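You operate a simulated robot arm through the tools that you are given. There is no shell and no other tool.

You run a simulated two-armed robot. Do the job below in one go: nothing can be reset, and whatever is moved stays where it is left.

TASK
Switch off the yellow light, reel it in and lock the reel. Where these are worked on the way, their far stop is far enough and under half their travel is too little: red reel lock.

The check looks at the end state, three seconds after you hand in, the way a careful person would. Anything else that was tipped, shoved, dropped, spilled or broken makes it a failure.

THE ROBOT
Two 7-joint arms with two-finger parallel grippers on one trunk that stands fixed in place. Base frame: the origin is at the foot of the trunk, x ahead of it, y to its left, z up. Units: mm, degrees, N and s.
The left shoulder is at [-92, 119, 825], the right one opposite. With the tool pointing down near the work surface each hand reaches from about 100 to 580 mm from the base axis, measured 20 degrees to its own side. Payload 3.43 kg a hand.
Tool frame (each hand has its own): the origin (TCP) lies between the finger pads and is the grasp point; the fingertips stand 30 mm ahead of it; z points along the fingers, y is the line along which they close. The gripper opens to 94 mm. The fingers are 28 mm wide and 10 mm thick; the gripper's body (50 by 96 mm) begins 55 mm behind the TCP.
Orientation is that of the tool frame in the base frame, as a unit quaternion [w, x, y, z]. With the fingers straight down and closing along the base's y, the tool's x points along the base's -x, its y along +y and its z along -z.

THE INTERFACE
- The arms move only by the tool send_rows. It takes "left_deltas", "right_deltas" or both (then of equal length, played together; a hand with none holds still); each is text: rows parted by semicolons, each of 7 numbers parted by spaces: the turn, a rotation vector about the tool's x, y, z in degrees, then the shift along the tool's x, y, z in mm, then the gripper command, from -1 (shut) to 1 (fully open), values between in proportion. In form: wx wy wz tx ty tz fingers; .... A call has 1 to 20 rows; each row shifts and turns the commanded pose from where the row before left it, along the tool's axes as they then stand. Each row takes 0.2 s and may step no farther than 50 mm and 8.6 degrees from the row before; otherwise, or with a gripper value out of range, the whole call is refused. A pose out of reach is approached as far as the arm can. The call stops where the force on the tool passes 40 N (or 10 N more than at its start, if that is more) or the arm is blocked; 0.2 s more then pass. Each finger travels about 153 mm/s and halts on what it meets, pressing with about 30 N; the grip force reading is that of the motor and also rises with nothing between the fingers. The clock runs only during rows and for 0.2 s after the last one: add rows that do not move to give the fingers time. It gives the time, the measured TCP pose, the force on the tool (base axes), the opening and the grip force at its end, in the units of the frame above (readings bear some noise), with the torque about the TCP (base axes, N m) and any sound that the robot's microphone picked up.
- Cameras (640 x 400 px; columns grow to the right, rows downward): "scene" is now at [2.8, 49.7, 1520.9]; the picture's right is [0.73, -0.68, 0.00], its down [-0.57, -0.62, -0.54] and it looks along [0.37, 0.40, -0.84] (base axes); focal length 354 px, centre (320, 200). "left" rides on the left gripper at [76, -14, -103] in its tool frame; the picture's right is [0.18, 0.98, 0.00], its down [-0.75, 0.14, -0.64] and it looks along [-0.63, 0.12, 0.77] (tool axes); focal length 243 px, centre (320, 200). "right" rides on the right gripper at [76, 14, -102] in its tool frame; the picture's right is [-0.18, 0.98, 0.00], its down [-0.75, -0.14, -0.64] and it looks along [-0.63, -0.12, 0.77] (tool axes); focal length 243 px, centre (320, 200). There is no depth. A picture from a camera that has moved, and an enlarged one, comes with that camera's place and axes in the base frame and with its lens.
- grab_frame(camera): a new picture of that camera. The clock stands still meanwhile.
- raise_lower(by): slides the trunk up (or, below 0, down) by that many mm; the arms and the scene camera ride with it, the base frame stays. It gives what a move gives, with no picture.
- turn_head(pan, tilt): turns the head with the scene camera to pan (to the left, within 143 degrees either way) and tilt (down, from -29 to 69), counted from straight ahead of the robot. It gives what a move gives.
- close_up(camera, box): a new picture of the part [left, top, right, bottom] of that camera's present view, enlarged. The clock stands still meanwhile.
- sign_off(): hands the job in; it is judged then, once.

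Nothing tells you positions but the pictures and the camera data. Unless the task says otherwise, let go and move clear before handing in.

The tools are called after "Call:" by a JSON object that holds its "name" and its "arguments". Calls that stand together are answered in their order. send_rows: Moves the arms, as the interface text tells. Its arguments: {"type":"object","properties":{"left_deltas":{"type":"string"},"right_deltas":{"type":"string"}},"required":[]} The other tools are called the same way: raise_lower (by) slides the trunk up or down; turn_head (pan, tilt) turns the head that bears the scene camera; grab_frame (camera) takes a picture; close_up (camera, box) takes an enlarged picture of a part of a camera's view; sign_off () hands the job in.

At the start:

```text
time: 0.0
left_position: [275.1, 419.0, 963.5]
left_tool_rot: [0.0, 0.0, 1.0, -0.001]
left_wrist_force: [0.1, 0.9, 0.4]
left_torque: [0.02, -0.01, 0.02]
left_grip_width: 93.9
left_grasp_force: 0.0
right_position: [363.2, 8.1, 940.3]
right_tool_rot: [-0.001, 0.0, 1.0, 0.001]
right_wrist_force: [0.1, -0.3, -0.4]
right_torque: [-0.02, 0.02, 0.0]
right_grip_width: 93.9
right_grasp_force: 0.1
trunk travel left (down, up): [-250.0, 85.0]
head pan, tilt: [47.1, 57.1]
```

scene: 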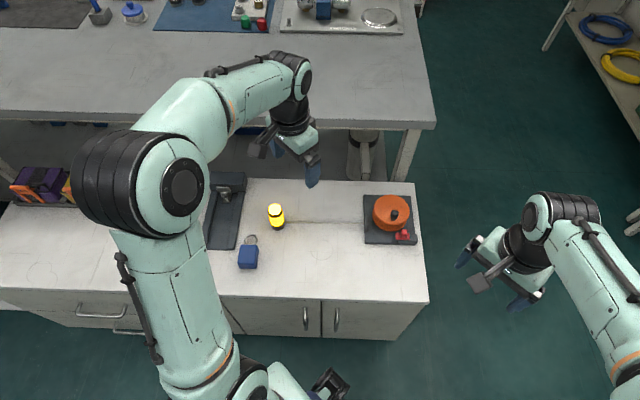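
right: 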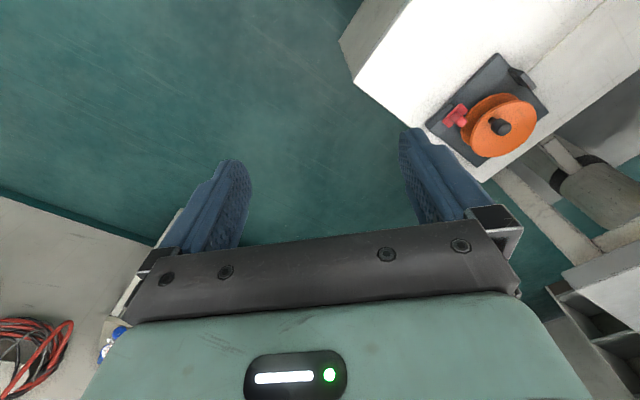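
left: 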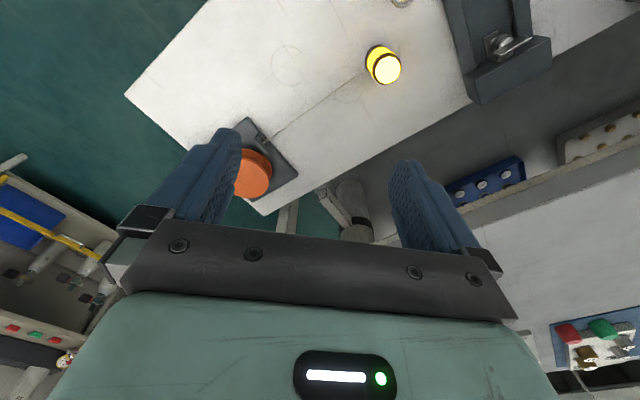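

I see a white cabinet top ahead-left with a small yellow lamp, an orange reel on a dark plate with a red lock, a blue padlock-like item and a dark fixture. I'll take enlarged pictures first to understand the parts.

Call:
{"name": "close_up", "arguments": {"camera": "scene", "box": [340, 170, 440, 260]}}

Call:
{"name": "close_up", "arguments": {"camera": "scene", "box": [190, 160, 320, 280]}}

Call:
{"name": "close_up", "arguments": {"camera": "left", "box": [330, 0, 570, 150]}}

Call:
{"name": "close_up", "arguments": {"camera": "right", "box": [400, 30, 580, 180]}}

```text
4.44 times, centred on (390, 215) of scene
camera zoom: at [2.8, 49.7, 1520.9], right [0.73, -0.68, 0.0], down [-0.57, -0.62, -0.54], along [0.37, 0.4, -0.84], focal length 1574 px, centre (9, 133)
```

zoom: 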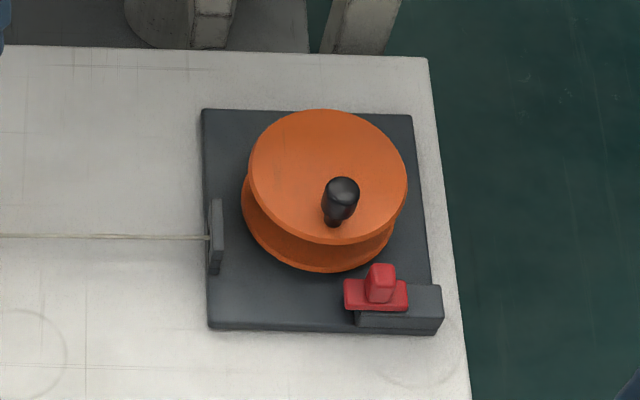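

```text
3.33 times, centred on (255, 220) of scene
camera zoom: at [2.8, 49.7, 1520.9], right [0.73, -0.68, 0.0], down [-0.57, -0.62, -0.54], along [0.37, 0.4, -0.84], focal length 1181 px, centre (537, 133)
```

zoom: 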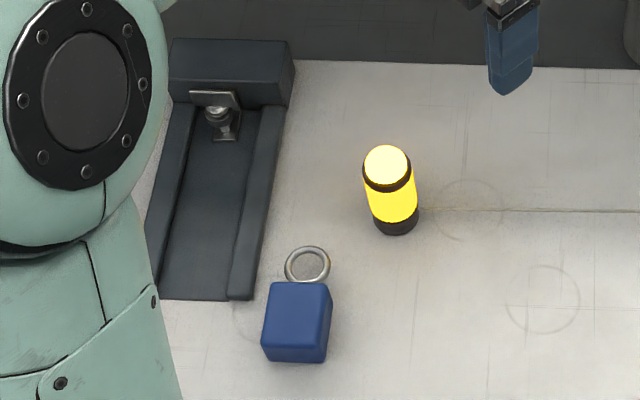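

```text
2.67 times, centred on (450, 75) of left
camera zoom: at [200.4, 405.4, 1066.7], right [-0.18, 0.98, 0.0], down [0.75, 0.14, 0.64], along [0.63, 0.12, -0.77], focal length 647 px, centre (-27, 533)
```

zoom: 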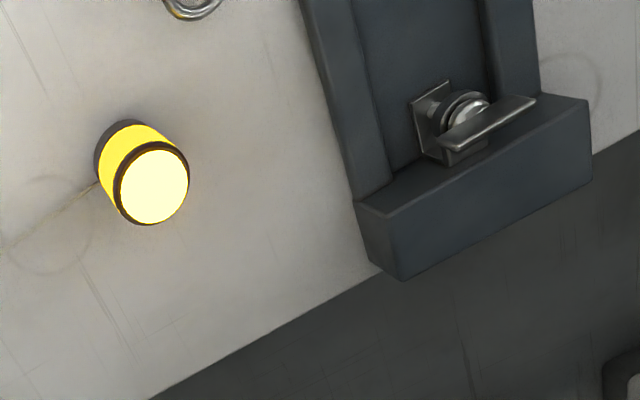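

```text
2.67 times, centred on (490, 105) of right
camera zoom: at [285.6, 24.4, 1042.9], right [0.18, 0.98, 0.0], down [0.75, -0.14, 0.64], along [0.63, -0.12, -0.77], focal length 647 px, centre (-133, 453)
```

zoom: 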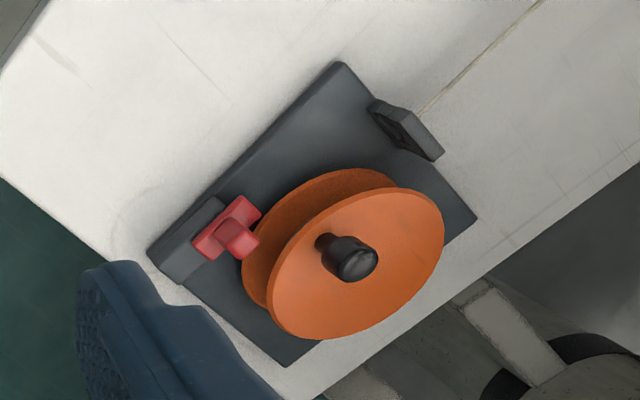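

The table top comes out at z≈550, the lamp near (265, 523) and the reel near (523, 303). I'll zoom in tighter on the lamp, the lock and the crank.

Call:
{"name": "close_up", "arguments": {"camera": "scene", "box": [258, 192, 298, 237]}}

Call:
{"name": "close_up", "arguments": {"camera": "scene", "box": [384, 215, 424, 250]}}

Call:
{"name": "close_up", "arguments": {"camera": "right", "box": [440, 90, 490, 140]}}

Call:
{"name": "close_up", "arguments": {"camera": "left", "box": [355, 35, 415, 95]}}

Call:
{"name": "close_up", "arguments": {"camera": "right", "box": [470, 50, 560, 130]}}

```text
8.89 times, centred on (278, 214) of scene
camera zoom: at [2.8, 49.7, 1520.9], right [0.73, -0.68, 0.0], down [-0.57, -0.62, -0.54], along [0.37, 0.4, -0.84], focal length 3149 px, centre (693, 71)
```

zoom: 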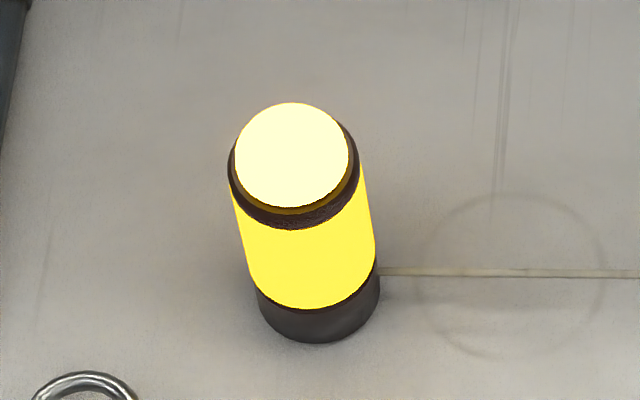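

```text
11.43 times, centred on (404, 232) of scene
camera zoom: at [2.8, 49.7, 1520.9], right [0.73, -0.68, 0.0], down [-0.57, -0.62, -0.54], along [0.37, 0.4, -0.84], focal length 4048 px, centre (-640, -171)
```

zoom: 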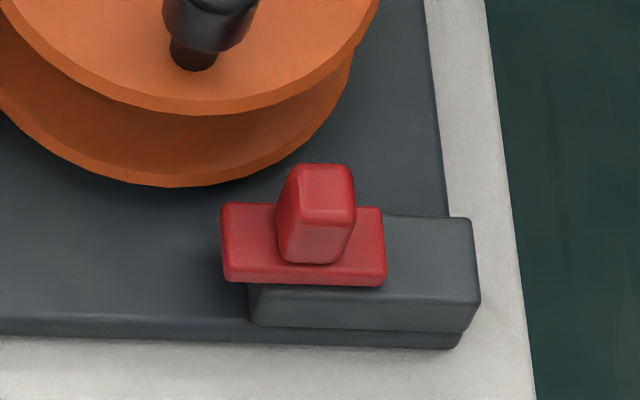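

```text
8.00 times, centred on (465, 115) of right
camera zoom: at [285.6, 24.4, 1042.9], right [0.18, 0.98, 0.0], down [0.75, -0.14, 0.64], along [0.63, -0.12, -0.77], focal length 1941 px, centre (-840, 880)
```

zoom: 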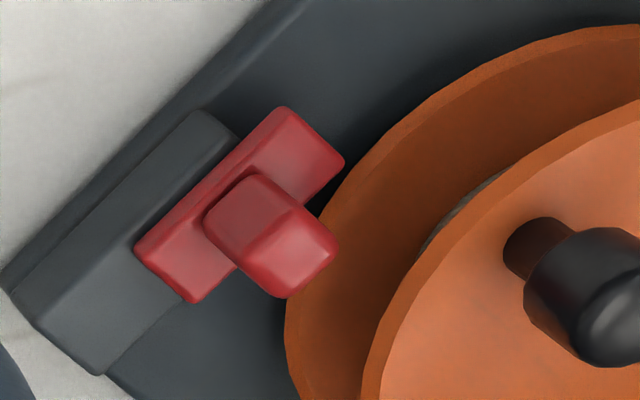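

```text
6.67 times, centred on (385, 65) of left
camera zoom: at [200.4, 405.4, 1066.7], right [-0.18, 0.98, 0.0], down [0.75, 0.14, 0.64], along [0.63, 0.12, -0.77], focal length 1618 px, centre (-113, 1100)
```

zoom: 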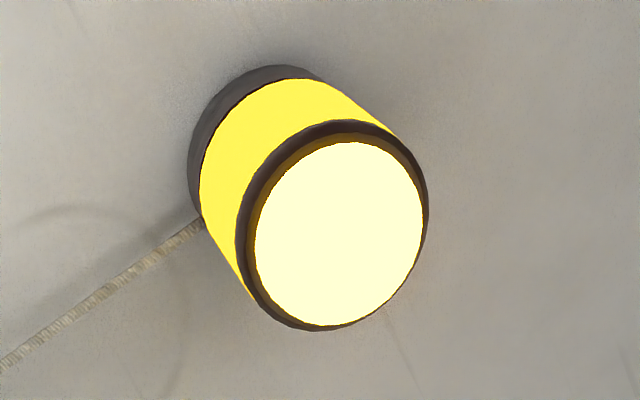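

```text
5.00 times, centred on (515, 90) of right
camera zoom: at [285.6, 24.4, 1042.9], right [0.18, 0.98, 0.0], down [0.75, -0.14, 0.64], along [0.63, -0.12, -0.77], focal length 1213 px, centre (-655, 750)
```

zoom: 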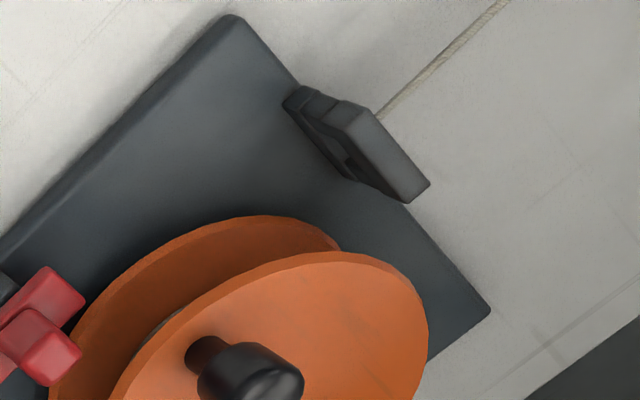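

The lamp is a standing cylinder with a glowing dome button on top and a cord near its foot. The lock is a red slide on a dark rail at the near-right corner of the plate. I'll move the left hand above the reel to see how the slide and the cord run.

Call:
{"name": "send_rows", "arguments": {"left_deltas": "0 0 0 -16 -21 28 1; 0 0 0 -16 -21 28 1; 0 0 0 -16 -21 28 1; 0 0 0 -16 -21 28 1; 0 0 0 -16 -21 28 1; 0 0 0 -16 -21 28 1; 0 0 0 -15 -21 28 1; 0 0 0 0 0 0 1"}}

Call:
{"name": "grab_frame", "arguments": {"camera": "left"}}

Call:
{"name": "grab_frame", "arguments": {"camera": "scene"}}

```text
time: 1.8
left_position: [386.1, 269.4, 767.4]
left_tool_rot: [0.001, 0.0, 1.0, 0.0]
left_wrist_force: [-1.0, 0.1, 0.3]
left_torque: [0.0, 0.02, -0.04]
left_grip_width: 93.8
left_grasp_force: 0.0
right_position: [363.4, 9.7, 938.9]
right_tool_rot: [0.001, 0.0, 1.0, 0.0]
right_wrist_force: [-0.1, -0.7, -1.5]
right_torque: [-0.01, -0.04, 0.0]
right_grip_width: 93.9
right_grasp_force: 0.1
trunk travel left (down, up): [-250.0, 85.0]
head pan, tilt: [47.1, 57.1]
```

```text
taken
camera left: at [310.7, 255.6, 869.9], right [-0.18, 0.98, 0.0], down [0.75, 0.14, 0.64], along [0.63, 0.12, -0.77], focal length 243 px, centre (320, 200)
```

left: 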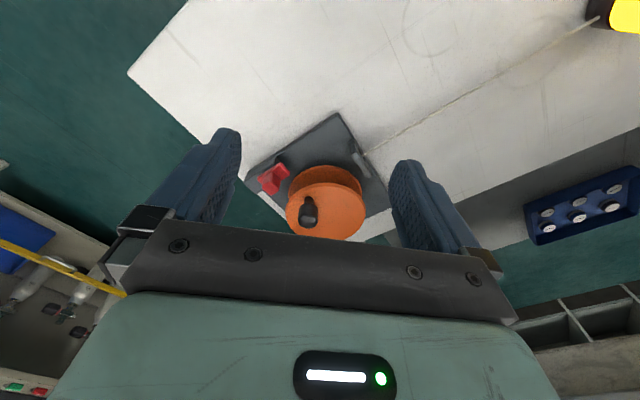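

```text
taken
camera scene: at [2.4, 49.8, 1520.9], right [0.73, -0.68, 0.0], down [-0.57, -0.62, -0.54], along [0.37, 0.4, -0.84], focal length 354 px, centre (320, 200)
```

scene: 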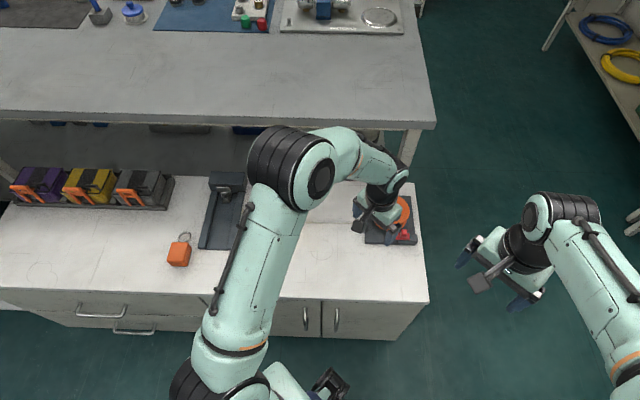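

Call:
{"name": "close_up", "arguments": {"camera": "left", "box": [240, 100, 400, 250]}}

Call:
{"name": "close_up", "arguments": {"camera": "left", "box": [250, 150, 300, 200]}}

Call:
{"name": "close_up", "arguments": {"camera": "left", "box": [330, 130, 390, 190]}}

Call:
{"name": "close_up", "arguments": {"camera": "left", "box": [580, 0, 640, 50]}}

```text
2.67 times, centred on (320, 175) of left
camera zoom: at [310.7, 255.6, 869.9], right [-0.18, 0.98, 0.0], down [0.75, 0.14, 0.64], along [0.63, 0.12, -0.77], focal length 647 px, centre (320, 267)
```

zoom: 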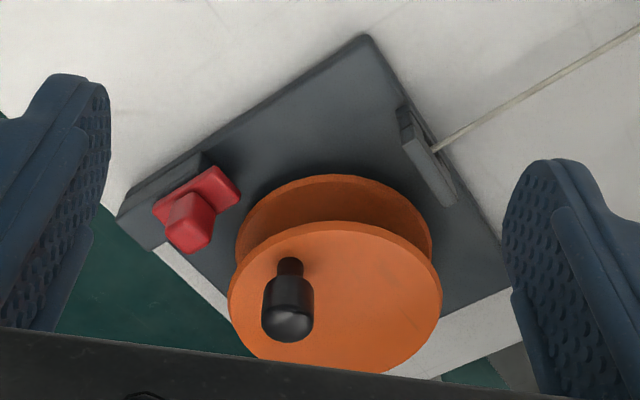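

```text
8.00 times, centred on (275, 175) of left
camera zoom: at [310.7, 255.6, 869.9], right [-0.18, 0.98, 0.0], down [0.75, 0.14, 0.64], along [0.63, 0.12, -0.77], focal length 1941 px, centre (680, 400)
```

zoom: 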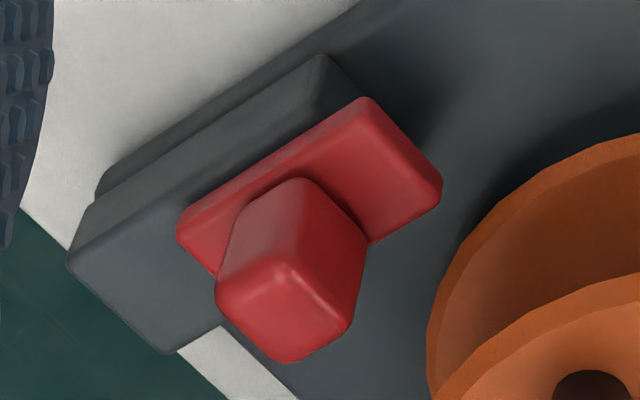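

```text
6.67 times, centred on (360, 160) of left
camera zoom: at [310.7, 255.6, 869.9], right [-0.18, 0.98, 0.0], down [0.75, 0.14, 0.64], along [0.63, 0.12, -0.77], focal length 1618 px, centre (53, 467)
```

zoom: 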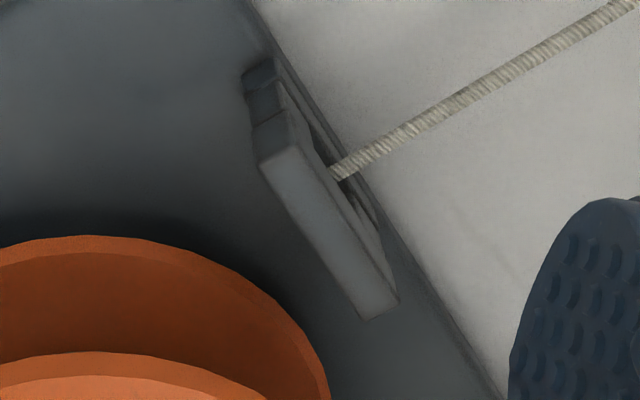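

```text
8.00 times, centred on (610, 25) of left
camera zoom: at [310.7, 255.6, 869.9], right [-0.18, 0.98, 0.0], down [0.75, 0.14, 0.64], along [0.63, 0.12, -0.77], focal length 1941 px, centre (-2000, 1600)
```

zoom: 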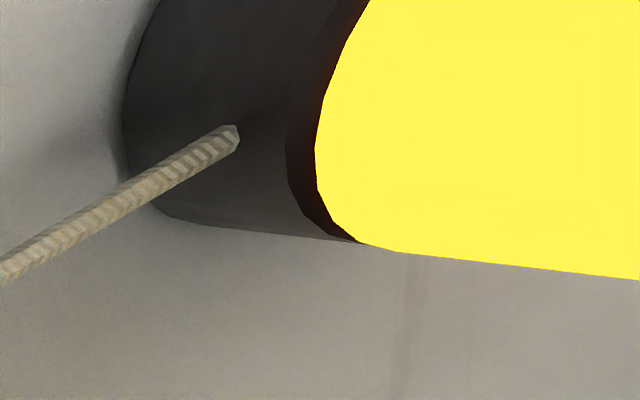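

The table top is nearer z≈572, the lamp axis near (265, 521) with its top at z≈665. The cord runs to the near side of the drum, so winding in should be counter-clockwise from above. Next I move the left hand above the lamp to check its position.

Call:
{"name": "send_rows", "arguments": {"left_deltas": "0 0 0 17.3 36 -5 1; 0 0 0 17.3 36 -5 1; 0 0 0 17.3 36 -5 1; 0 0 0 17.3 36 -5 1; 0 0 0 17.3 36 -5 1; 0 0 0 17.3 36 -5 1; 0 0 0 17.3 36 -5 1; 0 0 0 0 0 0 1"}}

Call:
{"name": "close_up", "arguments": {"camera": "left", "box": [240, 50, 400, 150]}}

Call:
{"name": "close_up", "arguments": {"camera": "scene", "box": [350, 180, 440, 260]}}

```text
time: 3.6
left_position: [265.0, 525.8, 803.5]
left_tool_rot: [0.0, 0.0, 1.0, -0.001]
left_wrist_force: [-0.3, -0.3, 0.0]
left_torque: [-0.01, -0.01, -0.03]
left_grip_width: 93.9
left_grasp_force: 0.1
right_position: [363.6, 9.2, 938.8]
right_tool_rot: [0.0, 0.0, 1.0, 0.0]
right_wrist_force: [-0.4, 0.6, 0.0]
right_torque: [0.01, -0.01, -0.01]
right_grip_width: 94.1
right_grasp_force: 0.1
trunk travel left (down, up): [-250.0, 85.0]
head pan, tilt: [47.1, 57.1]
```

```text
4.00 times, centred on (320, 100) of left
camera zoom: at [189.8, 511.0, 906.5], right [-0.18, 0.98, 0.0], down [0.75, 0.14, 0.64], along [0.63, 0.12, -0.77], focal length 970 px, centre (320, 600)
```

zoom: 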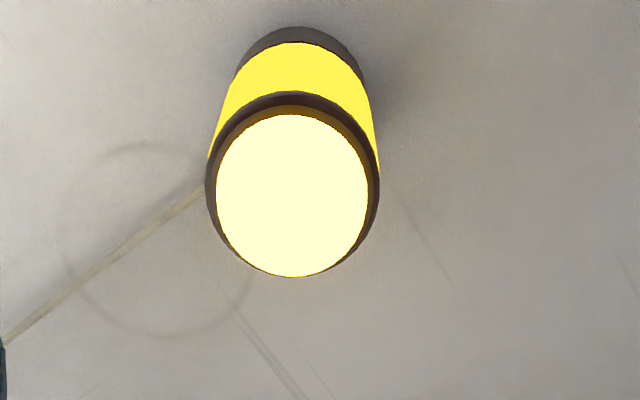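

```text
5.00 times, centred on (395, 220) of scene
camera zoom: at [2.9, 49.3, 1521.0], right [0.73, -0.68, 0.0], down [-0.57, -0.62, -0.54], along [0.37, 0.4, -0.84], focal length 1771 px, centre (-55, 100)
```

zoom: 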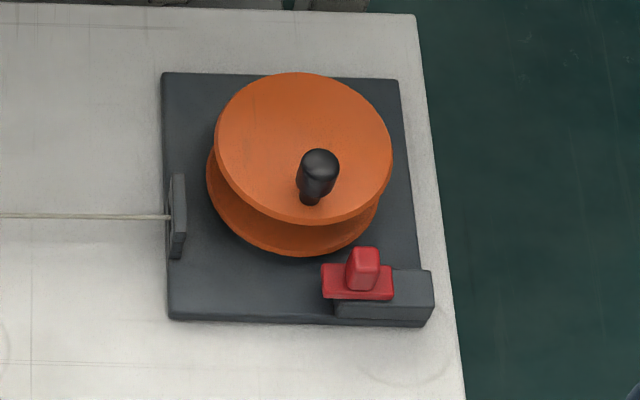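

The lamp's dome is centred at about (265, 519), top z≈665. I close the fingers and come down to just above it.

Call:
{"name": "send_rows", "arguments": {"left_deltas": "0 0 0 0 -6 10 -1; 0 0 0 0 0 25 -1; 0 0 0 0 0 25 -1; 0 0 0 0 0 20 -1; 0 0 0 0 0 10 -1; 0 0 0 0 0 0 -1"}}

Call:
{"name": "grab_frame", "arguments": {"camera": "left"}}

Call:
{"name": "close_up", "arguments": {"camera": "scene", "box": [230, 170, 330, 250]}}

```text
time: 5.0
left_position: [265.4, 518.9, 712.8]
left_tool_rot: [0.001, -0.001, 1.0, -0.001]
left_wrist_force: [0.4, -1.0, 0.2]
left_torque: [-0.01, -0.01, 0.0]
left_grip_width: 0.0
left_grasp_force: 30.0
right_position: [362.8, 10.5, 940.3]
right_tool_rot: [0.0, 0.0, 1.0, 0.0]
right_wrist_force: [0.5, -0.3, -0.5]
right_torque: [0.0, -0.01, -0.01]
right_grip_width: 94.1
right_grasp_force: 0.0
trunk travel left (down, up): [-250.0, 85.0]
head pan, tilt: [47.1, 57.1]
```

```text
taken
camera left: at [190.3, 504.4, 816.8], right [-0.18, 0.98, 0.0], down [0.75, 0.14, 0.64], along [0.63, 0.12, -0.77], focal length 243 px, centre (320, 200)
```

left: 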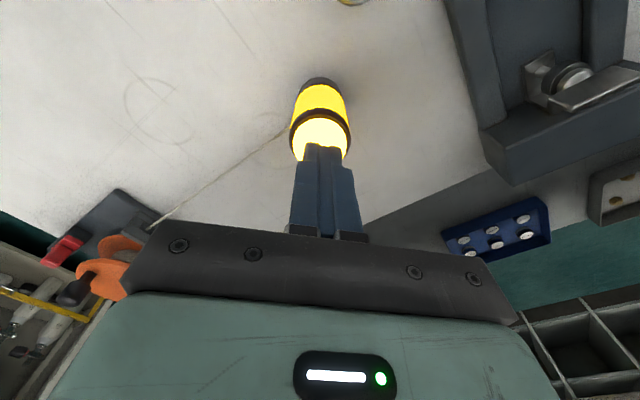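

```text
5.00 times, centred on (280, 210) of scene
camera zoom: at [2.8, 49.7, 1520.9], right [0.73, -0.68, 0.0], down [-0.57, -0.62, -0.54], along [0.37, 0.4, -0.84], focal length 1771 px, centre (520, 150)
```

zoom: 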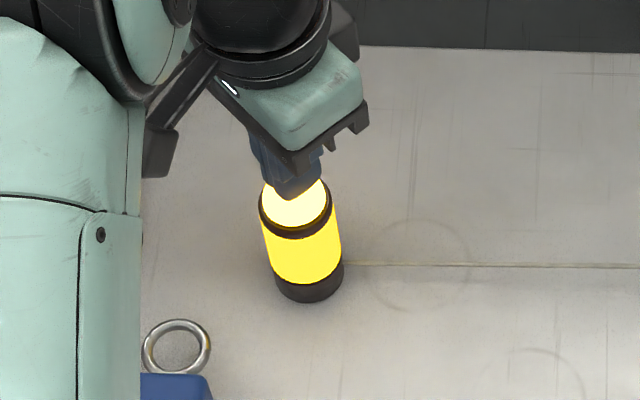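

The closed fingertips are centred over the dome, about 18 mm above it. I go down in small steps.

Call:
{"name": "send_rows", "arguments": {"left_deltas": "0 0 0 0 0 5 -1; 0 0 0 0 0 5 -1; 0 0 0 0 0 3 -1; 0 0 0 0 0 2 -1; 0 0 0 0 0 2 -1; 0 0 0 0 0 0 -1"}}

Call:
{"name": "close_up", "arguments": {"camera": "scene", "box": [250, 180, 310, 240]}}

Call:
{"name": "close_up", "arguments": {"camera": "left", "box": [270, 70, 370, 170]}}

```text
time: 6.4
left_position: [266.4, 518.9, 698.0]
left_tool_rot: [0.003, 0.0, 1.0, 0.001]
left_wrist_force: [-4.3, -1.0, 37.3]
left_torque: [0.0, 0.27, -0.01]
left_grip_width: 0.0
left_grasp_force: 30.0
right_position: [362.1, 7.6, 940.9]
right_tool_rot: [0.0, 0.0, 1.0, 0.001]
right_wrist_force: [0.4, 0.0, 1.2]
right_torque: [0.02, -0.03, 0.01]
right_grip_width: 94.0
right_grasp_force: 0.0
trunk travel left (down, up): [-250.0, 85.0]
head pan, tilt: [47.1, 57.1]
heard: click
```

```text
6.67 times, centred on (280, 210) of scene
camera zoom: at [0.7, 46.4, 1521.2], right [0.73, -0.68, 0.0], down [-0.57, -0.61, -0.54], along [0.37, 0.4, -0.84], focal length 2362 px, centre (587, 133)
```

zoom: 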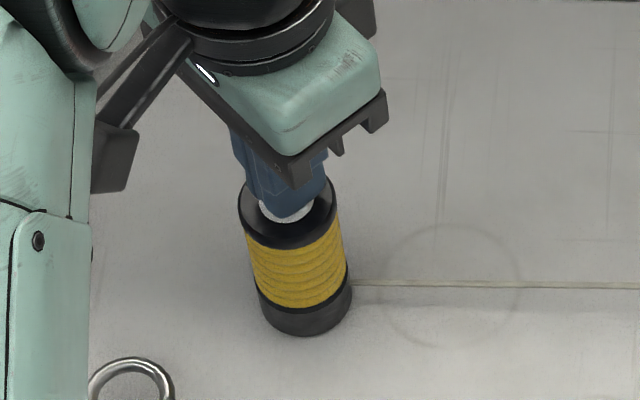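

```text
4.00 times, centred on (320, 120) of left
camera zoom: at [189.8, 503.5, 801.6], right [-0.18, 0.98, 0.0], down [0.75, 0.14, 0.65], along [0.64, 0.12, -0.76], focal length 970 px, centre (320, 520)
```

zoom: 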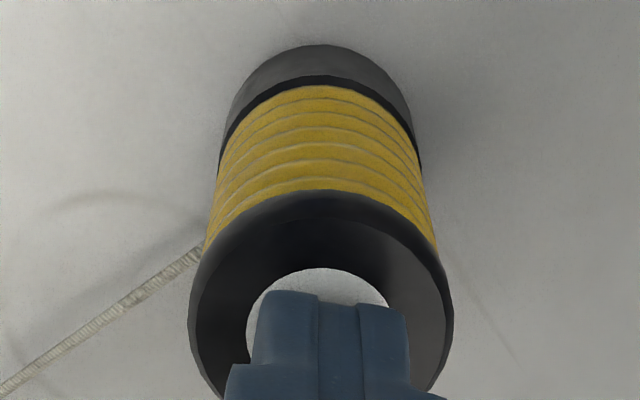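

A click, and the lamp went dark. I lift straight off and check that it stays off.

Call:
{"name": "send_rows", "arguments": {"left_deltas": "0 0 0 0 0 -3 -1; 0 0 0 0 0 -5 -1; 0 0 0 0 0 -20 -1; 0 0 0 0 0 -30 -1; 0 0 0 0 0 -40 -1; 0 0 0 0 0 0 -1"}}

Call:
{"name": "close_up", "arguments": {"camera": "left", "box": [240, 40, 400, 150]}}

Call:
{"name": "close_up", "arguments": {"camera": "scene", "box": [250, 180, 310, 240]}}

Call:
{"name": "close_up", "arguments": {"camera": "scene", "box": [370, 190, 430, 250]}}

Call:
{"name": "close_up", "arguments": {"camera": "right", "box": [400, 30, 580, 180]}}

```text
time: 7.8
left_position: [266.5, 518.5, 794.0]
left_tool_rot: [-0.001, 0.001, 1.0, -0.001]
left_wrist_force: [-0.1, -0.4, 0.0]
left_torque: [-0.03, -0.04, 0.01]
left_grip_width: 0.2
left_grasp_force: 29.8
right_position: [363.3, 10.0, 939.6]
right_tool_rot: [0.0, 0.0, 1.0, 0.0]
right_wrist_force: [0.0, -0.7, -0.4]
right_torque: [0.01, 0.03, -0.01]
right_grip_width: 94.2
right_grasp_force: 0.1
trunk travel left (down, up): [-250.0, 85.0]
head pan, tilt: [47.1, 57.1]
```

```text
3.64 times, centred on (320, 95) of left
camera zoom: at [191.1, 504.1, 896.6], right [-0.18, 0.98, 0.0], down [0.75, 0.14, 0.64], along [0.63, 0.12, -0.77], focal length 882 px, centre (320, 582)
```

zoom: 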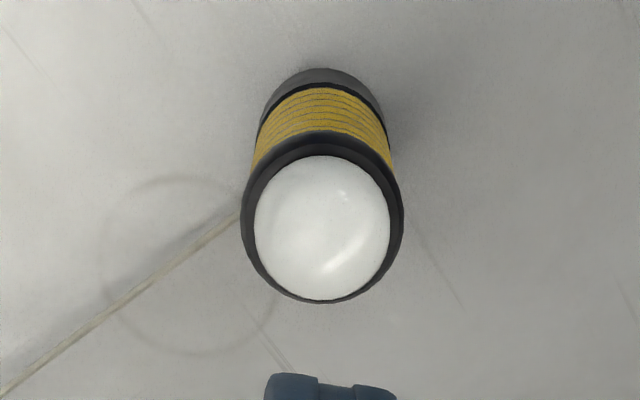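

```text
6.67 times, centred on (280, 210) of scene
camera zoom: at [3.0, 50.1, 1520.9], right [0.73, -0.68, 0.0], down [-0.57, -0.62, -0.54], along [0.37, 0.4, -0.84], focal length 2362 px, centre (587, 133)
```

zoom: 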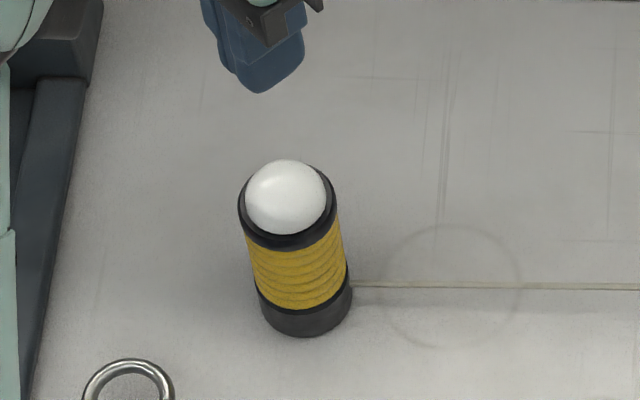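

```text
6.67 times, centred on (400, 220) of scene
camera zoom: at [3.0, 50.1, 1520.9], right [0.73, -0.68, 0.0], down [-0.57, -0.62, -0.54], along [0.37, 0.4, -0.84], focal length 2362 px, centre (-213, 67)
```

zoom: 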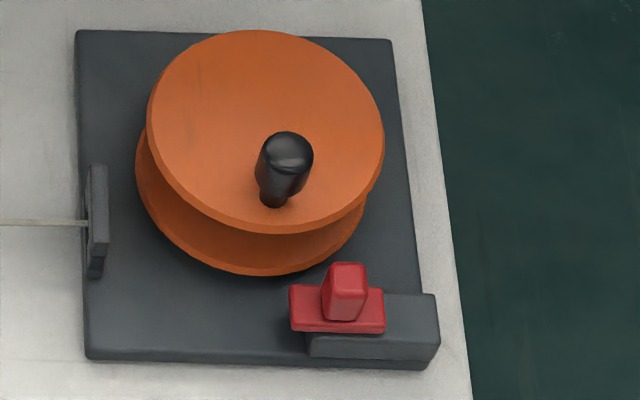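

```text
2.67 times, centred on (490, 105) of right
camera zoom: at [285.7, 24.6, 1042.9], right [0.18, 0.98, 0.0], down [0.75, -0.14, 0.64], along [0.63, -0.12, -0.77], focal length 647 px, centre (-133, 453)
```

zoom: 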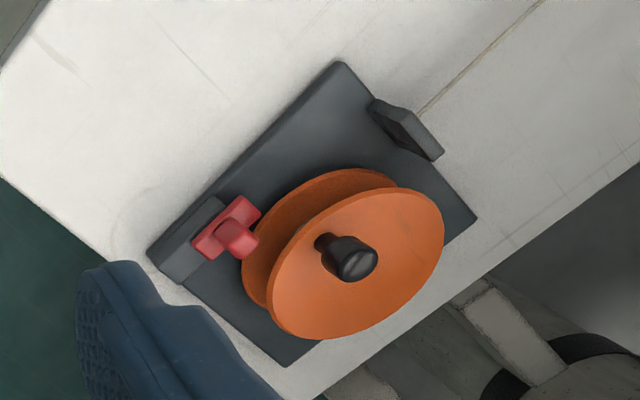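

The lamp is off and still upright. Now I move the left hand over the reel to measure the crank and the lock closely.

Call:
{"name": "send_rows", "arguments": {"left_deltas": "0 0 0 -29 -32.6 -1 1; 0 0 0 -29 -32.6 -1 1; 0 0 0 -29 -32.6 -1 1; 0 0 0 -29 -32.6 -1 1; 0 0 0 -29 -32.6 -1 1; 0 0 0 -29 -32.6 -1 1; 0 0 0 -29 -32.6 0 1; 0 0 0 0 0 0 1"}}

Call:
{"name": "close_up", "arguments": {"camera": "left", "box": [220, 70, 420, 195]}}

Call:
{"name": "close_up", "arguments": {"camera": "left", "box": [240, 100, 300, 160]}}

Call:
{"name": "close_up", "arguments": {"camera": "left", "box": [260, 90, 380, 165]}}

```text
time: 9.6
left_position: [469.8, 290.0, 800.8]
left_tool_rot: [0.0, 0.0, 1.0, -0.001]
left_wrist_force: [-0.4, -0.7, 0.0]
left_torque: [0.01, 0.0, 0.03]
left_grip_width: 94.1
left_grasp_force: 0.1
right_position: [362.8, 10.5, 941.2]
right_tool_rot: [0.001, 0.001, 1.0, 0.0]
right_wrist_force: [0.7, -0.2, -0.9]
right_torque: [-0.01, 0.0, 0.02]
right_grip_width: 93.7
right_grasp_force: 0.1
trunk travel left (down, up): [-250.0, 85.0]
head pan, tilt: [47.1, 57.1]
```

```text
3.20 times, centred on (320, 132) of left
camera zoom: at [394.1, 275.6, 903.6], right [-0.18, 0.98, 0.0], down [0.75, 0.14, 0.64], along [0.63, 0.12, -0.77], focal length 776 px, centre (320, 416)
```

zoom: 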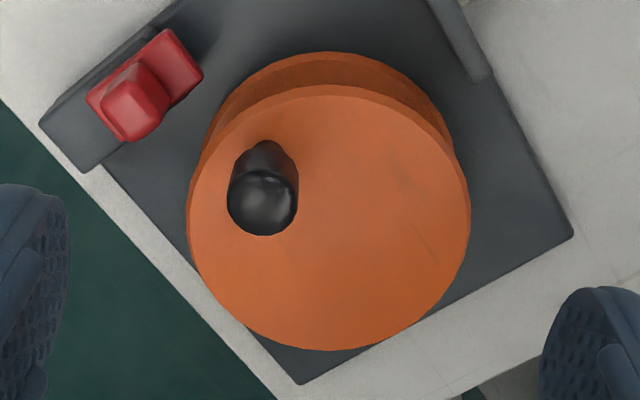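

```text
6.67 times, centred on (270, 130) of left
camera zoom: at [394.1, 275.6, 903.6], right [-0.18, 0.98, 0.0], down [0.75, 0.14, 0.64], along [0.63, 0.12, -0.77], focal length 1618 px, centre (653, 667)
```

zoom: 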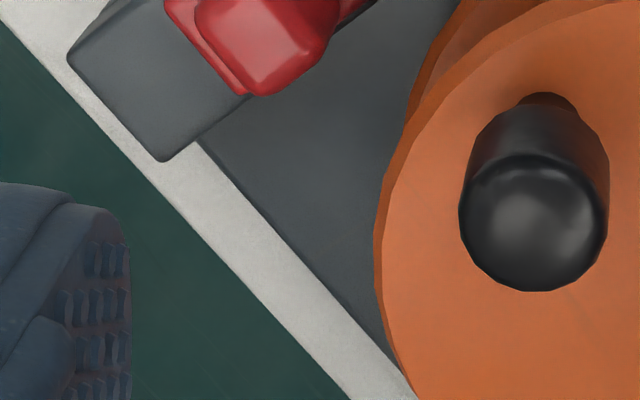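

```text
5.33 times, centred on (320, 128) of left
camera zoom: at [394.1, 275.6, 903.6], right [-0.18, 0.98, 0.0], down [0.75, 0.14, 0.64], along [0.63, 0.12, -0.77], focal length 1294 px, centre (320, 587)
```

zoom: 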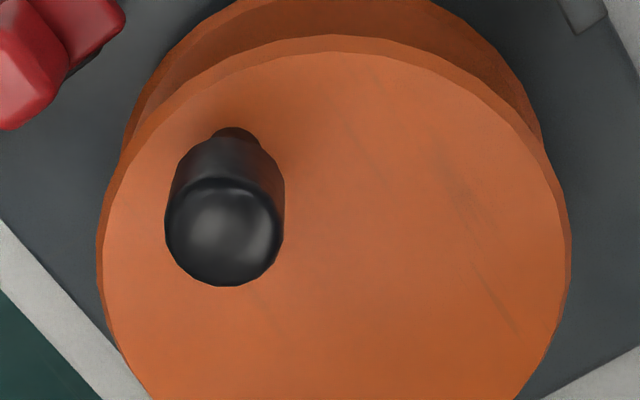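

The crank knob stands at about (495, 278) with its top near z=687. The reel axis is near (520, 303), so the crank radius is about 35 mm. I tilt the fingers 25° outward for reach, part-close them and stop above the knob.

Call:
{"name": "send_rows", "arguments": {"left_deltas": "0 -8.5 0 0 0 0 0.1; 0 -8.5 0 0 0 0 0.1; 0 -8 0 0 0 0 0.1; 0 0 0 2.3 -4 21.3 0.1; 0 0 0 2.3 -4 21.3 0.1; 0 0 0 2.3 -4 21.2 0.1; 0 0 0 0 0 0 0.1"}}

Call:
{"name": "grab_frame", "arguments": {"camera": "left"}}

Call:
{"name": "close_up", "arguments": {"camera": "scene", "box": [350, 170, 440, 250]}}

Call:
{"name": "close_up", "arguments": {"camera": "right", "box": [400, 30, 580, 180]}}

```text
time: 11.2
left_position: [489.7, 279.0, 738.8]
left_tool_rot: [0.217, 0.001, 0.976, -0.001]
left_wrist_force: [-0.2, -0.2, -0.6]
left_torque: [0.01, 0.01, 0.03]
left_grip_width: 51.9
left_grasp_force: 0.1
right_position: [363.1, 10.1, 939.1]
right_tool_rot: [0.0, 0.0, 1.0, 0.0]
right_wrist_force: [0.3, 0.1, -0.5]
right_torque: [0.03, -0.04, -0.02]
right_grip_width: 94.2
right_grasp_force: 0.1
trunk travel left (down, up): [-250.0, 85.0]
head pan, tilt: [47.1, 57.1]
```

```text
taken
camera left: at [377.8, 263.9, 800.9], right [-0.17, 0.98, -0.08], down [0.41, 0.14, 0.9], along [0.9, 0.12, -0.43], focal length 243 px, centre (320, 200)
```

left: 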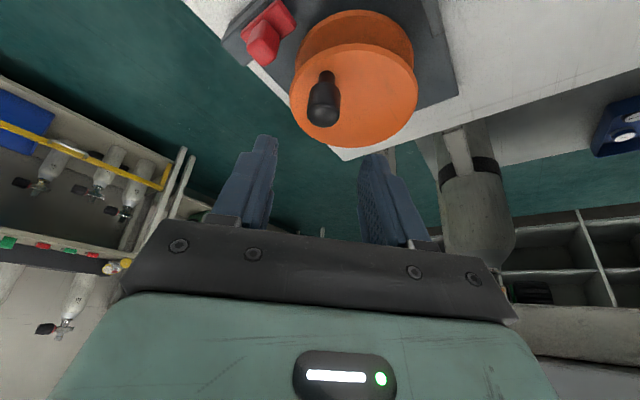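

```text
5.00 times, centred on (395, 210) of scene
camera zoom: at [2.4, 49.6, 1520.9], right [0.73, -0.68, 0.0], down [-0.57, -0.62, -0.54], along [0.37, 0.4, -0.84], focal length 1771 px, centre (-55, 150)
```

zoom: 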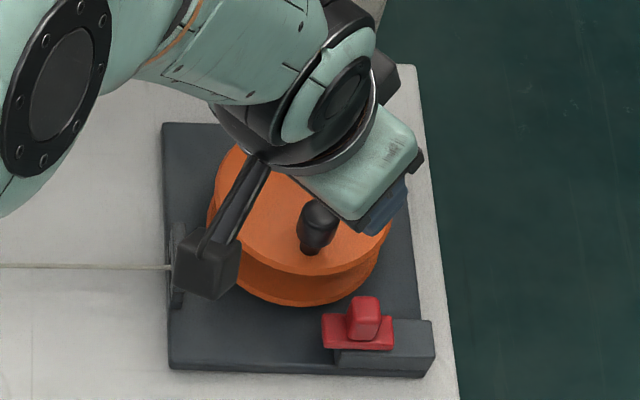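

```text
2.67 times, centred on (490, 105) of right
camera zoom: at [285.3, 24.3, 1043.0], right [0.18, 0.98, 0.0], down [0.75, -0.14, 0.64], along [0.63, -0.12, -0.77], focal length 647 px, centre (-133, 453)
```

zoom: 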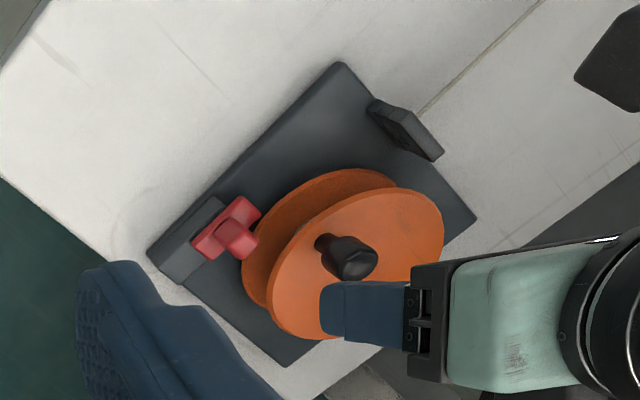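

The fingers are lined up around the knob line. I lower them around the knob, leaving a few mm above the flange.

Call:
{"name": "send_rows", "arguments": {"left_deltas": "0 0 0 6 -0.2 12.3 0.1; 0 0 0 6 -0.2 12.3 0.1; 0 0 0 6 -0.1 12.3 0.1; 0 0 0 6 0 12.3 0.1; 0 0 0 0 0 0 0.1"}}

Call:
{"name": "grab_frame", "arguments": {"camera": "left"}}

Call:
{"name": "close_up", "arguments": {"camera": "scene", "box": [360, 180, 430, 240]}}

Call:
{"name": "close_up", "arguments": {"camera": "right", "box": [440, 70, 540, 150]}}

```text
time: 12.4
left_position: [488.4, 276.1, 684.4]
left_tool_rot: [0.217, 0.0, 0.976, 0.0]
left_wrist_force: [1.0, 0.4, -0.4]
left_torque: [0.0, 0.02, 0.0]
left_grip_width: 51.9
left_grasp_force: 0.0
right_position: [363.2, 10.3, 939.7]
right_tool_rot: [0.0, 0.0, 1.0, 0.0]
right_wrist_force: [0.7, 0.0, 0.5]
right_torque: [0.02, 0.0, 0.03]
right_grip_width: 94.2
right_grasp_force: 0.1
trunk travel left (down, up): [-250.0, 85.0]
head pan, tilt: [47.1, 57.1]
```

```text
taken
camera left: at [376.7, 262.6, 745.6], right [-0.17, 0.98, -0.08], down [0.41, 0.14, 0.9], along [0.9, 0.12, -0.43], focal length 243 px, centre (320, 200)
```

left: 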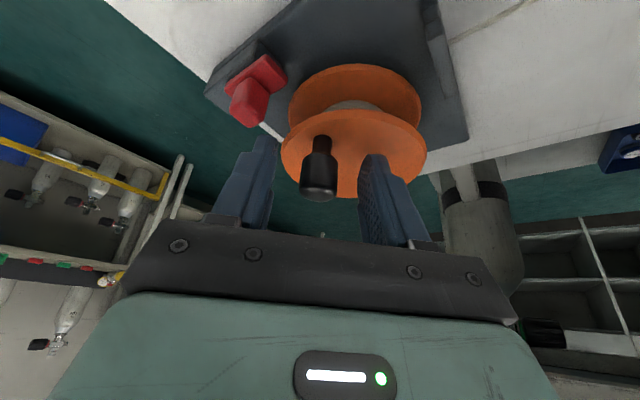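

```text
6.67 times, centred on (395, 210) of scene
camera zoom: at [2.7, 49.6, 1520.9], right [0.73, -0.68, 0.0], down [-0.57, -0.62, -0.54], along [0.37, 0.4, -0.84], focal length 2362 px, centre (-180, 133)
```

zoom: 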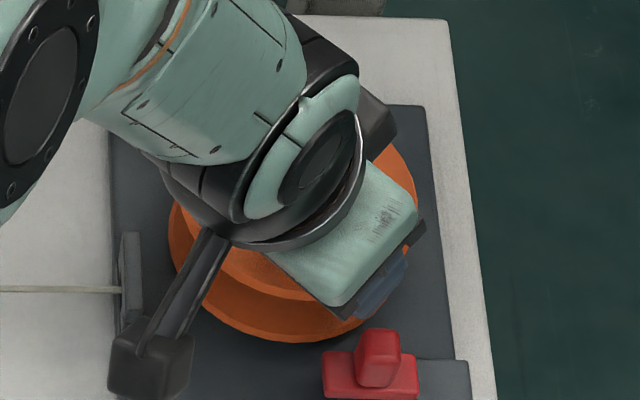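

```text
5.00 times, centred on (490, 110) of right
camera zoom: at [285.5, 24.3, 1042.9], right [0.18, 0.98, 0.0], down [0.75, -0.14, 0.64], along [0.63, -0.12, -0.77], focal length 1213 px, centre (-530, 650)
```

zoom: 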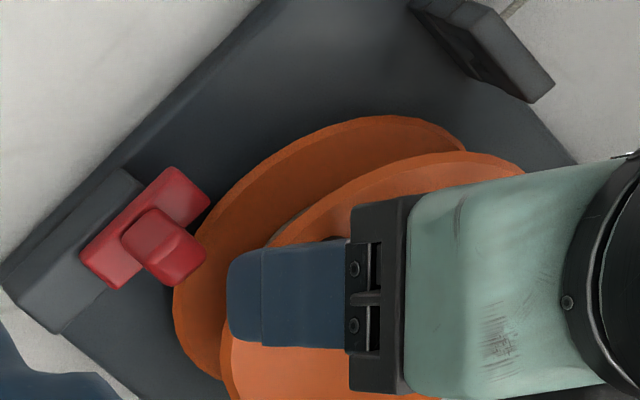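

The knob sits centred between the fingers. I close on it.

Call:
{"name": "send_rows", "arguments": {"left_deltas": "0 0 0 0 0 0 -1; 0 0 0 0 0 0 -1; 0 0 0 0 0 0 -1"}}

Call:
{"name": "grab_frame", "arguments": {"camera": "left"}}

```text
time: 13.2
left_position: [487.0, 276.3, 684.4]
left_tool_rot: [0.217, 0.0, 0.976, -0.002]
left_wrist_force: [1.6, 0.4, -2.0]
left_torque: [0.01, -0.43, -0.02]
left_grip_width: 21.6
left_grasp_force: 45.1
right_position: [363.1, 9.3, 939.7]
right_tool_rot: [0.0, 0.0, 1.0, 0.0]
right_wrist_force: [0.4, -0.3, -0.6]
right_torque: [-0.03, 0.03, 0.02]
right_grip_width: 93.8
right_grasp_force: 0.2
trunk travel left (down, up): [-250.0, 85.0]
head pan, tilt: [47.1, 57.1]
```

```text
taken
camera left: at [376.7, 262.6, 745.6], right [-0.17, 0.98, -0.08], down [0.41, 0.14, 0.9], along [0.9, 0.12, -0.43], focal length 243 px, centre (320, 200)
```

left: 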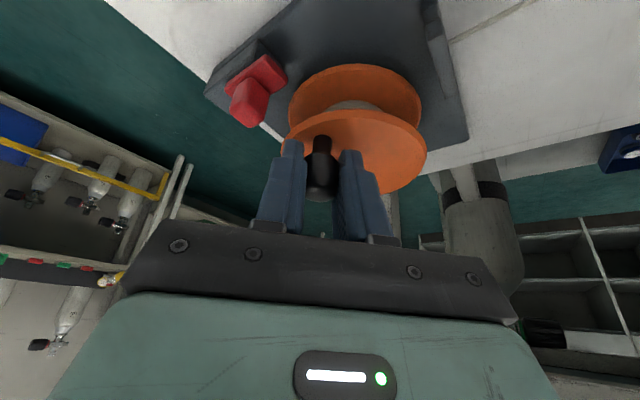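

The grip on the knob holds at 21.6 mm. I try a first short arc of the crank, 30° counter-clockwise, and check the lamp and the cord.

Call:
{"name": "send_rows", "arguments": {"left_deltas": "0 0 0 -4.23 -3.92 1.98 -1; 0 0 0 -4.78 -3.05 2.23 -1; 0 0 0 -5.19 -2.09 2.42 -1; 0 0 0 0 0 0 -1"}}

Call:
{"name": "grab_frame", "arguments": {"camera": "left"}}

Call:
{"name": "grab_frame", "arguments": {"camera": "scene"}}

```text
time: 13.8
left_position: [488.1, 276.0, 683.8]
left_tool_rot: [0.21, -0.003, 0.978, 0.003]
left_wrist_force: [-17.2, 0.5, 19.4]
left_torque: [-0.12, 0.89, -0.03]
left_grip_width: 21.5
left_grasp_force: 45.1
right_position: [362.3, 9.3, 941.6]
right_tool_rot: [0.0, 0.0, 1.0, 0.0]
right_wrist_force: [0.7, 0.3, -0.1]
right_torque: [0.04, -0.01, -0.02]
right_grip_width: 93.9
right_grasp_force: 0.1
trunk travel left (down, up): [-250.0, 85.0]
head pan, tilt: [47.1, 57.1]
stopped in row 2 (left hand): the force on the tool passed its limit at 57 N (the readings are from after the stop); the commanded pose is now the measured one
```

```text
taken
camera left: at [379.0, 261.2, 747.1], right [-0.17, 0.98, -0.07], down [0.42, 0.14, 0.9], along [0.89, 0.13, -0.44], focal length 243 px, centre (320, 200)
```

left: 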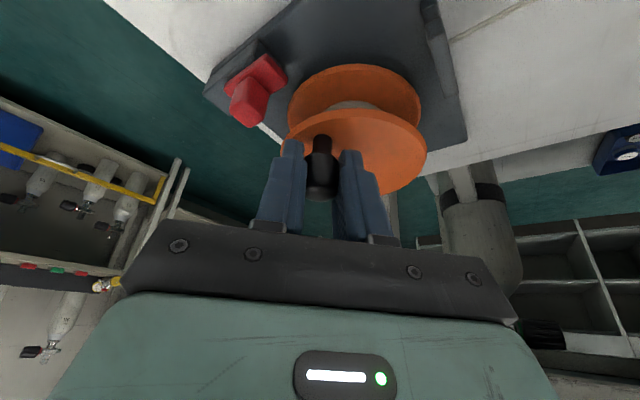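

```text
taken
camera scene: at [0.0, 48.3, 1521.2], right [0.73, -0.68, 0.0], down [-0.57, -0.62, -0.54], along [0.37, 0.4, -0.84], focal length 354 px, centre (320, 200)
```

scene: 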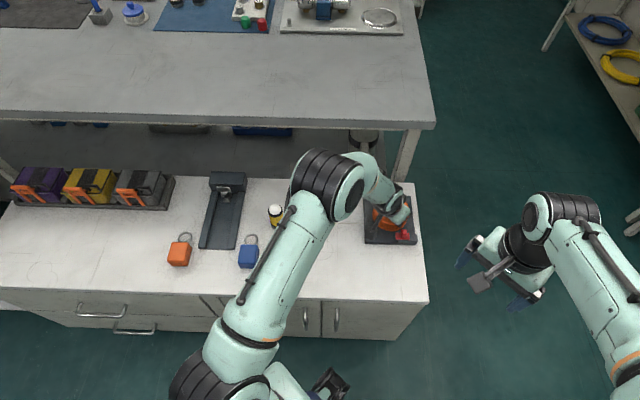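

The crank would not move counter-clockwise: the force reached 57 N with the TCP barely shifted. I look for the cord between guide and drum and the lock's state before trying anything else.

Call:
{"name": "close_up", "arguments": {"camera": "left", "box": [280, 0, 480, 150]}}

Call:
{"name": "close_up", "arguments": {"camera": "left", "box": [200, 30, 320, 140]}}

Call:
{"name": "close_up", "arguments": {"camera": "right", "box": [430, 40, 550, 140]}}

Call:
{"name": "close_up", "arguments": {"camera": "scene", "box": [350, 180, 430, 250]}}

```text
2.67 times, centred on (380, 75) of left
camera zoom: at [379.0, 261.2, 747.1], right [-0.17, 0.98, -0.07], down [0.42, 0.14, 0.9], along [0.89, 0.13, -0.44], focal length 647 px, centre (160, 533)
```

zoom: 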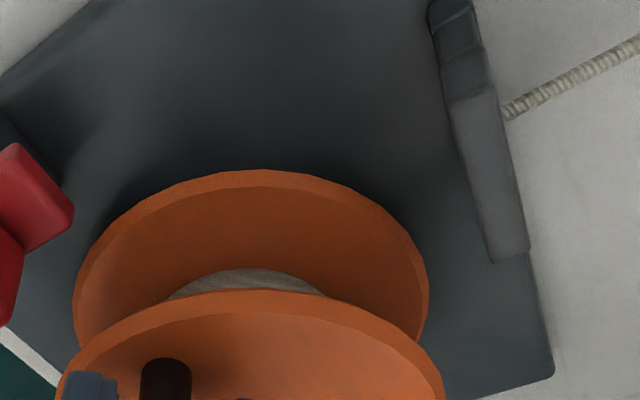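

```text
3.64 times, centred on (260, 85) of left
camera zoom: at [379.0, 261.2, 747.1], right [-0.17, 0.98, -0.07], down [0.42, 0.14, 0.9], along [0.89, 0.13, -0.44], focal length 882 px, centre (538, 618)
```

zoom: 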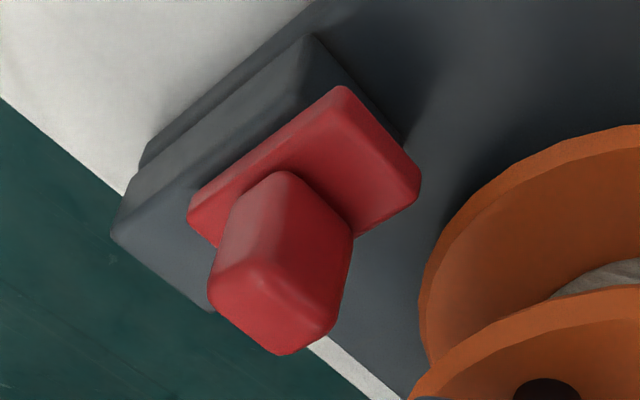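

```text
4.00 times, centred on (490, 90) of right
camera zoom: at [283.9, 23.2, 1043.7], right [0.18, 0.98, 0.0], down [0.75, -0.14, 0.64], along [0.63, -0.12, -0.77], focal length 970 px, centre (-360, 640)
```

zoom: 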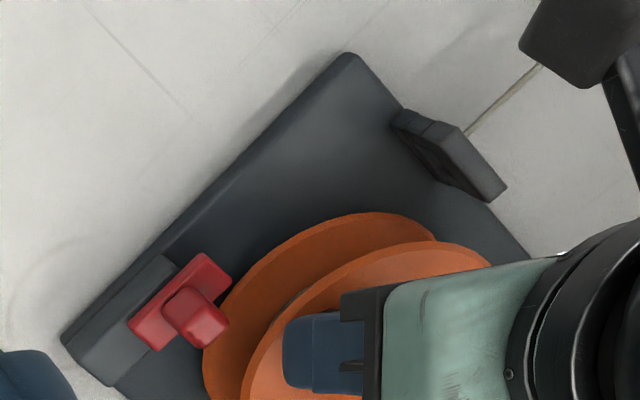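

```text
5.71 times, centred on (390, 215) of scene
camera zoom: at [0.0, 48.3, 1521.2], right [0.73, -0.68, 0.0], down [-0.57, -0.62, -0.54], along [0.37, 0.4, -0.84], focal length 2024 px, centre (-80, 114)
```

zoom: 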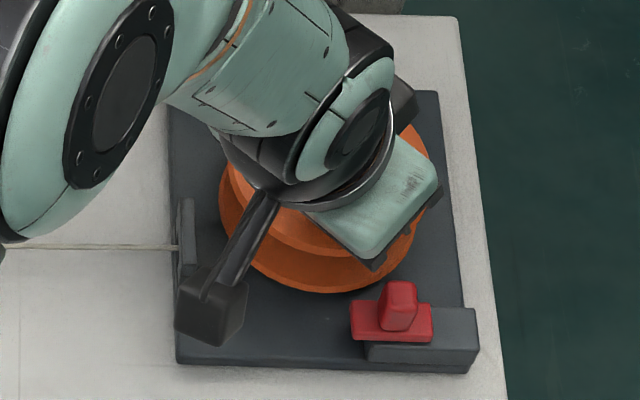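

I test the other way with very small steps to see whether the crank gives at all.

Call:
{"name": "send_rows", "arguments": {"left_deltas": "0 0 0 0 0 0 -1; 0 0 0 1.28 1.41 -0.6 -1; 0 0 0 1.28 1.41 -0.6 -1; 0 0 0 0 0 0 -1"}}

```text
time: 14.8
left_position: [488.8, 275.8, 683.5]
left_tool_rot: [0.211, -0.002, 0.977, 0.002]
left_wrist_force: [-1.7, -7.8, 13.3]
left_torque: [-0.22, 0.34, -0.22]
left_grip_width: 21.5
left_grasp_force: 45.3
right_position: [362.9, 8.4, 939.8]
right_tool_rot: [0.001, 0.0, 1.0, 0.0]
right_wrist_force: [0.4, 0.2, 0.2]
right_torque: [0.03, -0.01, 0.03]
right_grip_width: 94.3
right_grasp_force: 0.0
trunk travel left (down, up): [-250.0, 85.0]
head pan, tilt: [47.1, 57.1]
```

Call:
{"name": "send_rows", "arguments": {"left_deltas": "0 0 0 1.28 1.41 -0.6 -1; 0 0 0 1.28 1.41 -0.6 -1; 0 0 0 0 0 0 -1"}}

```text
time: 15.6
left_position: [486.4, 278.2, 683.2]
left_tool_rot: [0.213, -0.002, 0.977, 0.001]
left_wrist_force: [10.0, -16.1, 9.3]
left_torque: [-0.2, -0.44, -0.33]
left_grip_width: 21.4
left_grasp_force: 44.8
right_position: [364.0, 8.8, 940.1]
right_tool_rot: [0.0, -0.001, 1.0, 0.001]
right_wrist_force: [-0.5, 0.1, 0.6]
right_torque: [0.0, -0.02, 0.03]
right_grip_width: 94.1
right_grasp_force: 0.1
trunk travel left (down, up): [-250.0, 85.0]
head pan, tilt: [47.1, 57.1]
```

The crank is held in both directions, so the reel looks locked now, with the red slide pushed towards the reel end of its rail. I let go of the knob, rise and go look at the lock straight from above to unlock it first.

Call:
{"name": "send_rows", "arguments": {"left_deltas": "0 0 0 -2.56 -2.82 1.2 -1; 0 0 0 0 0 0 0.1; 0 0 0 0 0 0 0.1; 0 0 0 0 0 0 0.1; 0 0 0 -5.7 0 -12.5 0.1; 0 0 0 -5.7 0 -12.5 0.1; 0 0 0 -5.7 0 -12.5 0.1; 0 0 0 -5.7 0 -12.5 0.1; 0 0 0 -8 0 -20 0.1; 0 0 0 -8 0 -20 0.1; 0 0 0 0 0 0 0.1"}}

```text
time: 18.0
left_position: [486.0, 278.6, 779.0]
left_tool_rot: [0.21, -0.002, 0.978, 0.002]
left_wrist_force: [-0.4, 1.0, 0.2]
left_torque: [0.02, 0.01, -0.03]
left_grip_width: 51.6
left_grasp_force: 0.0
right_position: [363.4, 8.9, 939.4]
right_tool_rot: [0.0, 0.0, 1.0, 0.0]
right_wrist_force: [0.0, 0.4, 0.2]
right_torque: [0.01, -0.01, -0.02]
right_grip_width: 94.1
right_grasp_force: 0.0
trunk travel left (down, up): [-250.0, 85.0]
head pan, tilt: [47.1, 57.1]
```

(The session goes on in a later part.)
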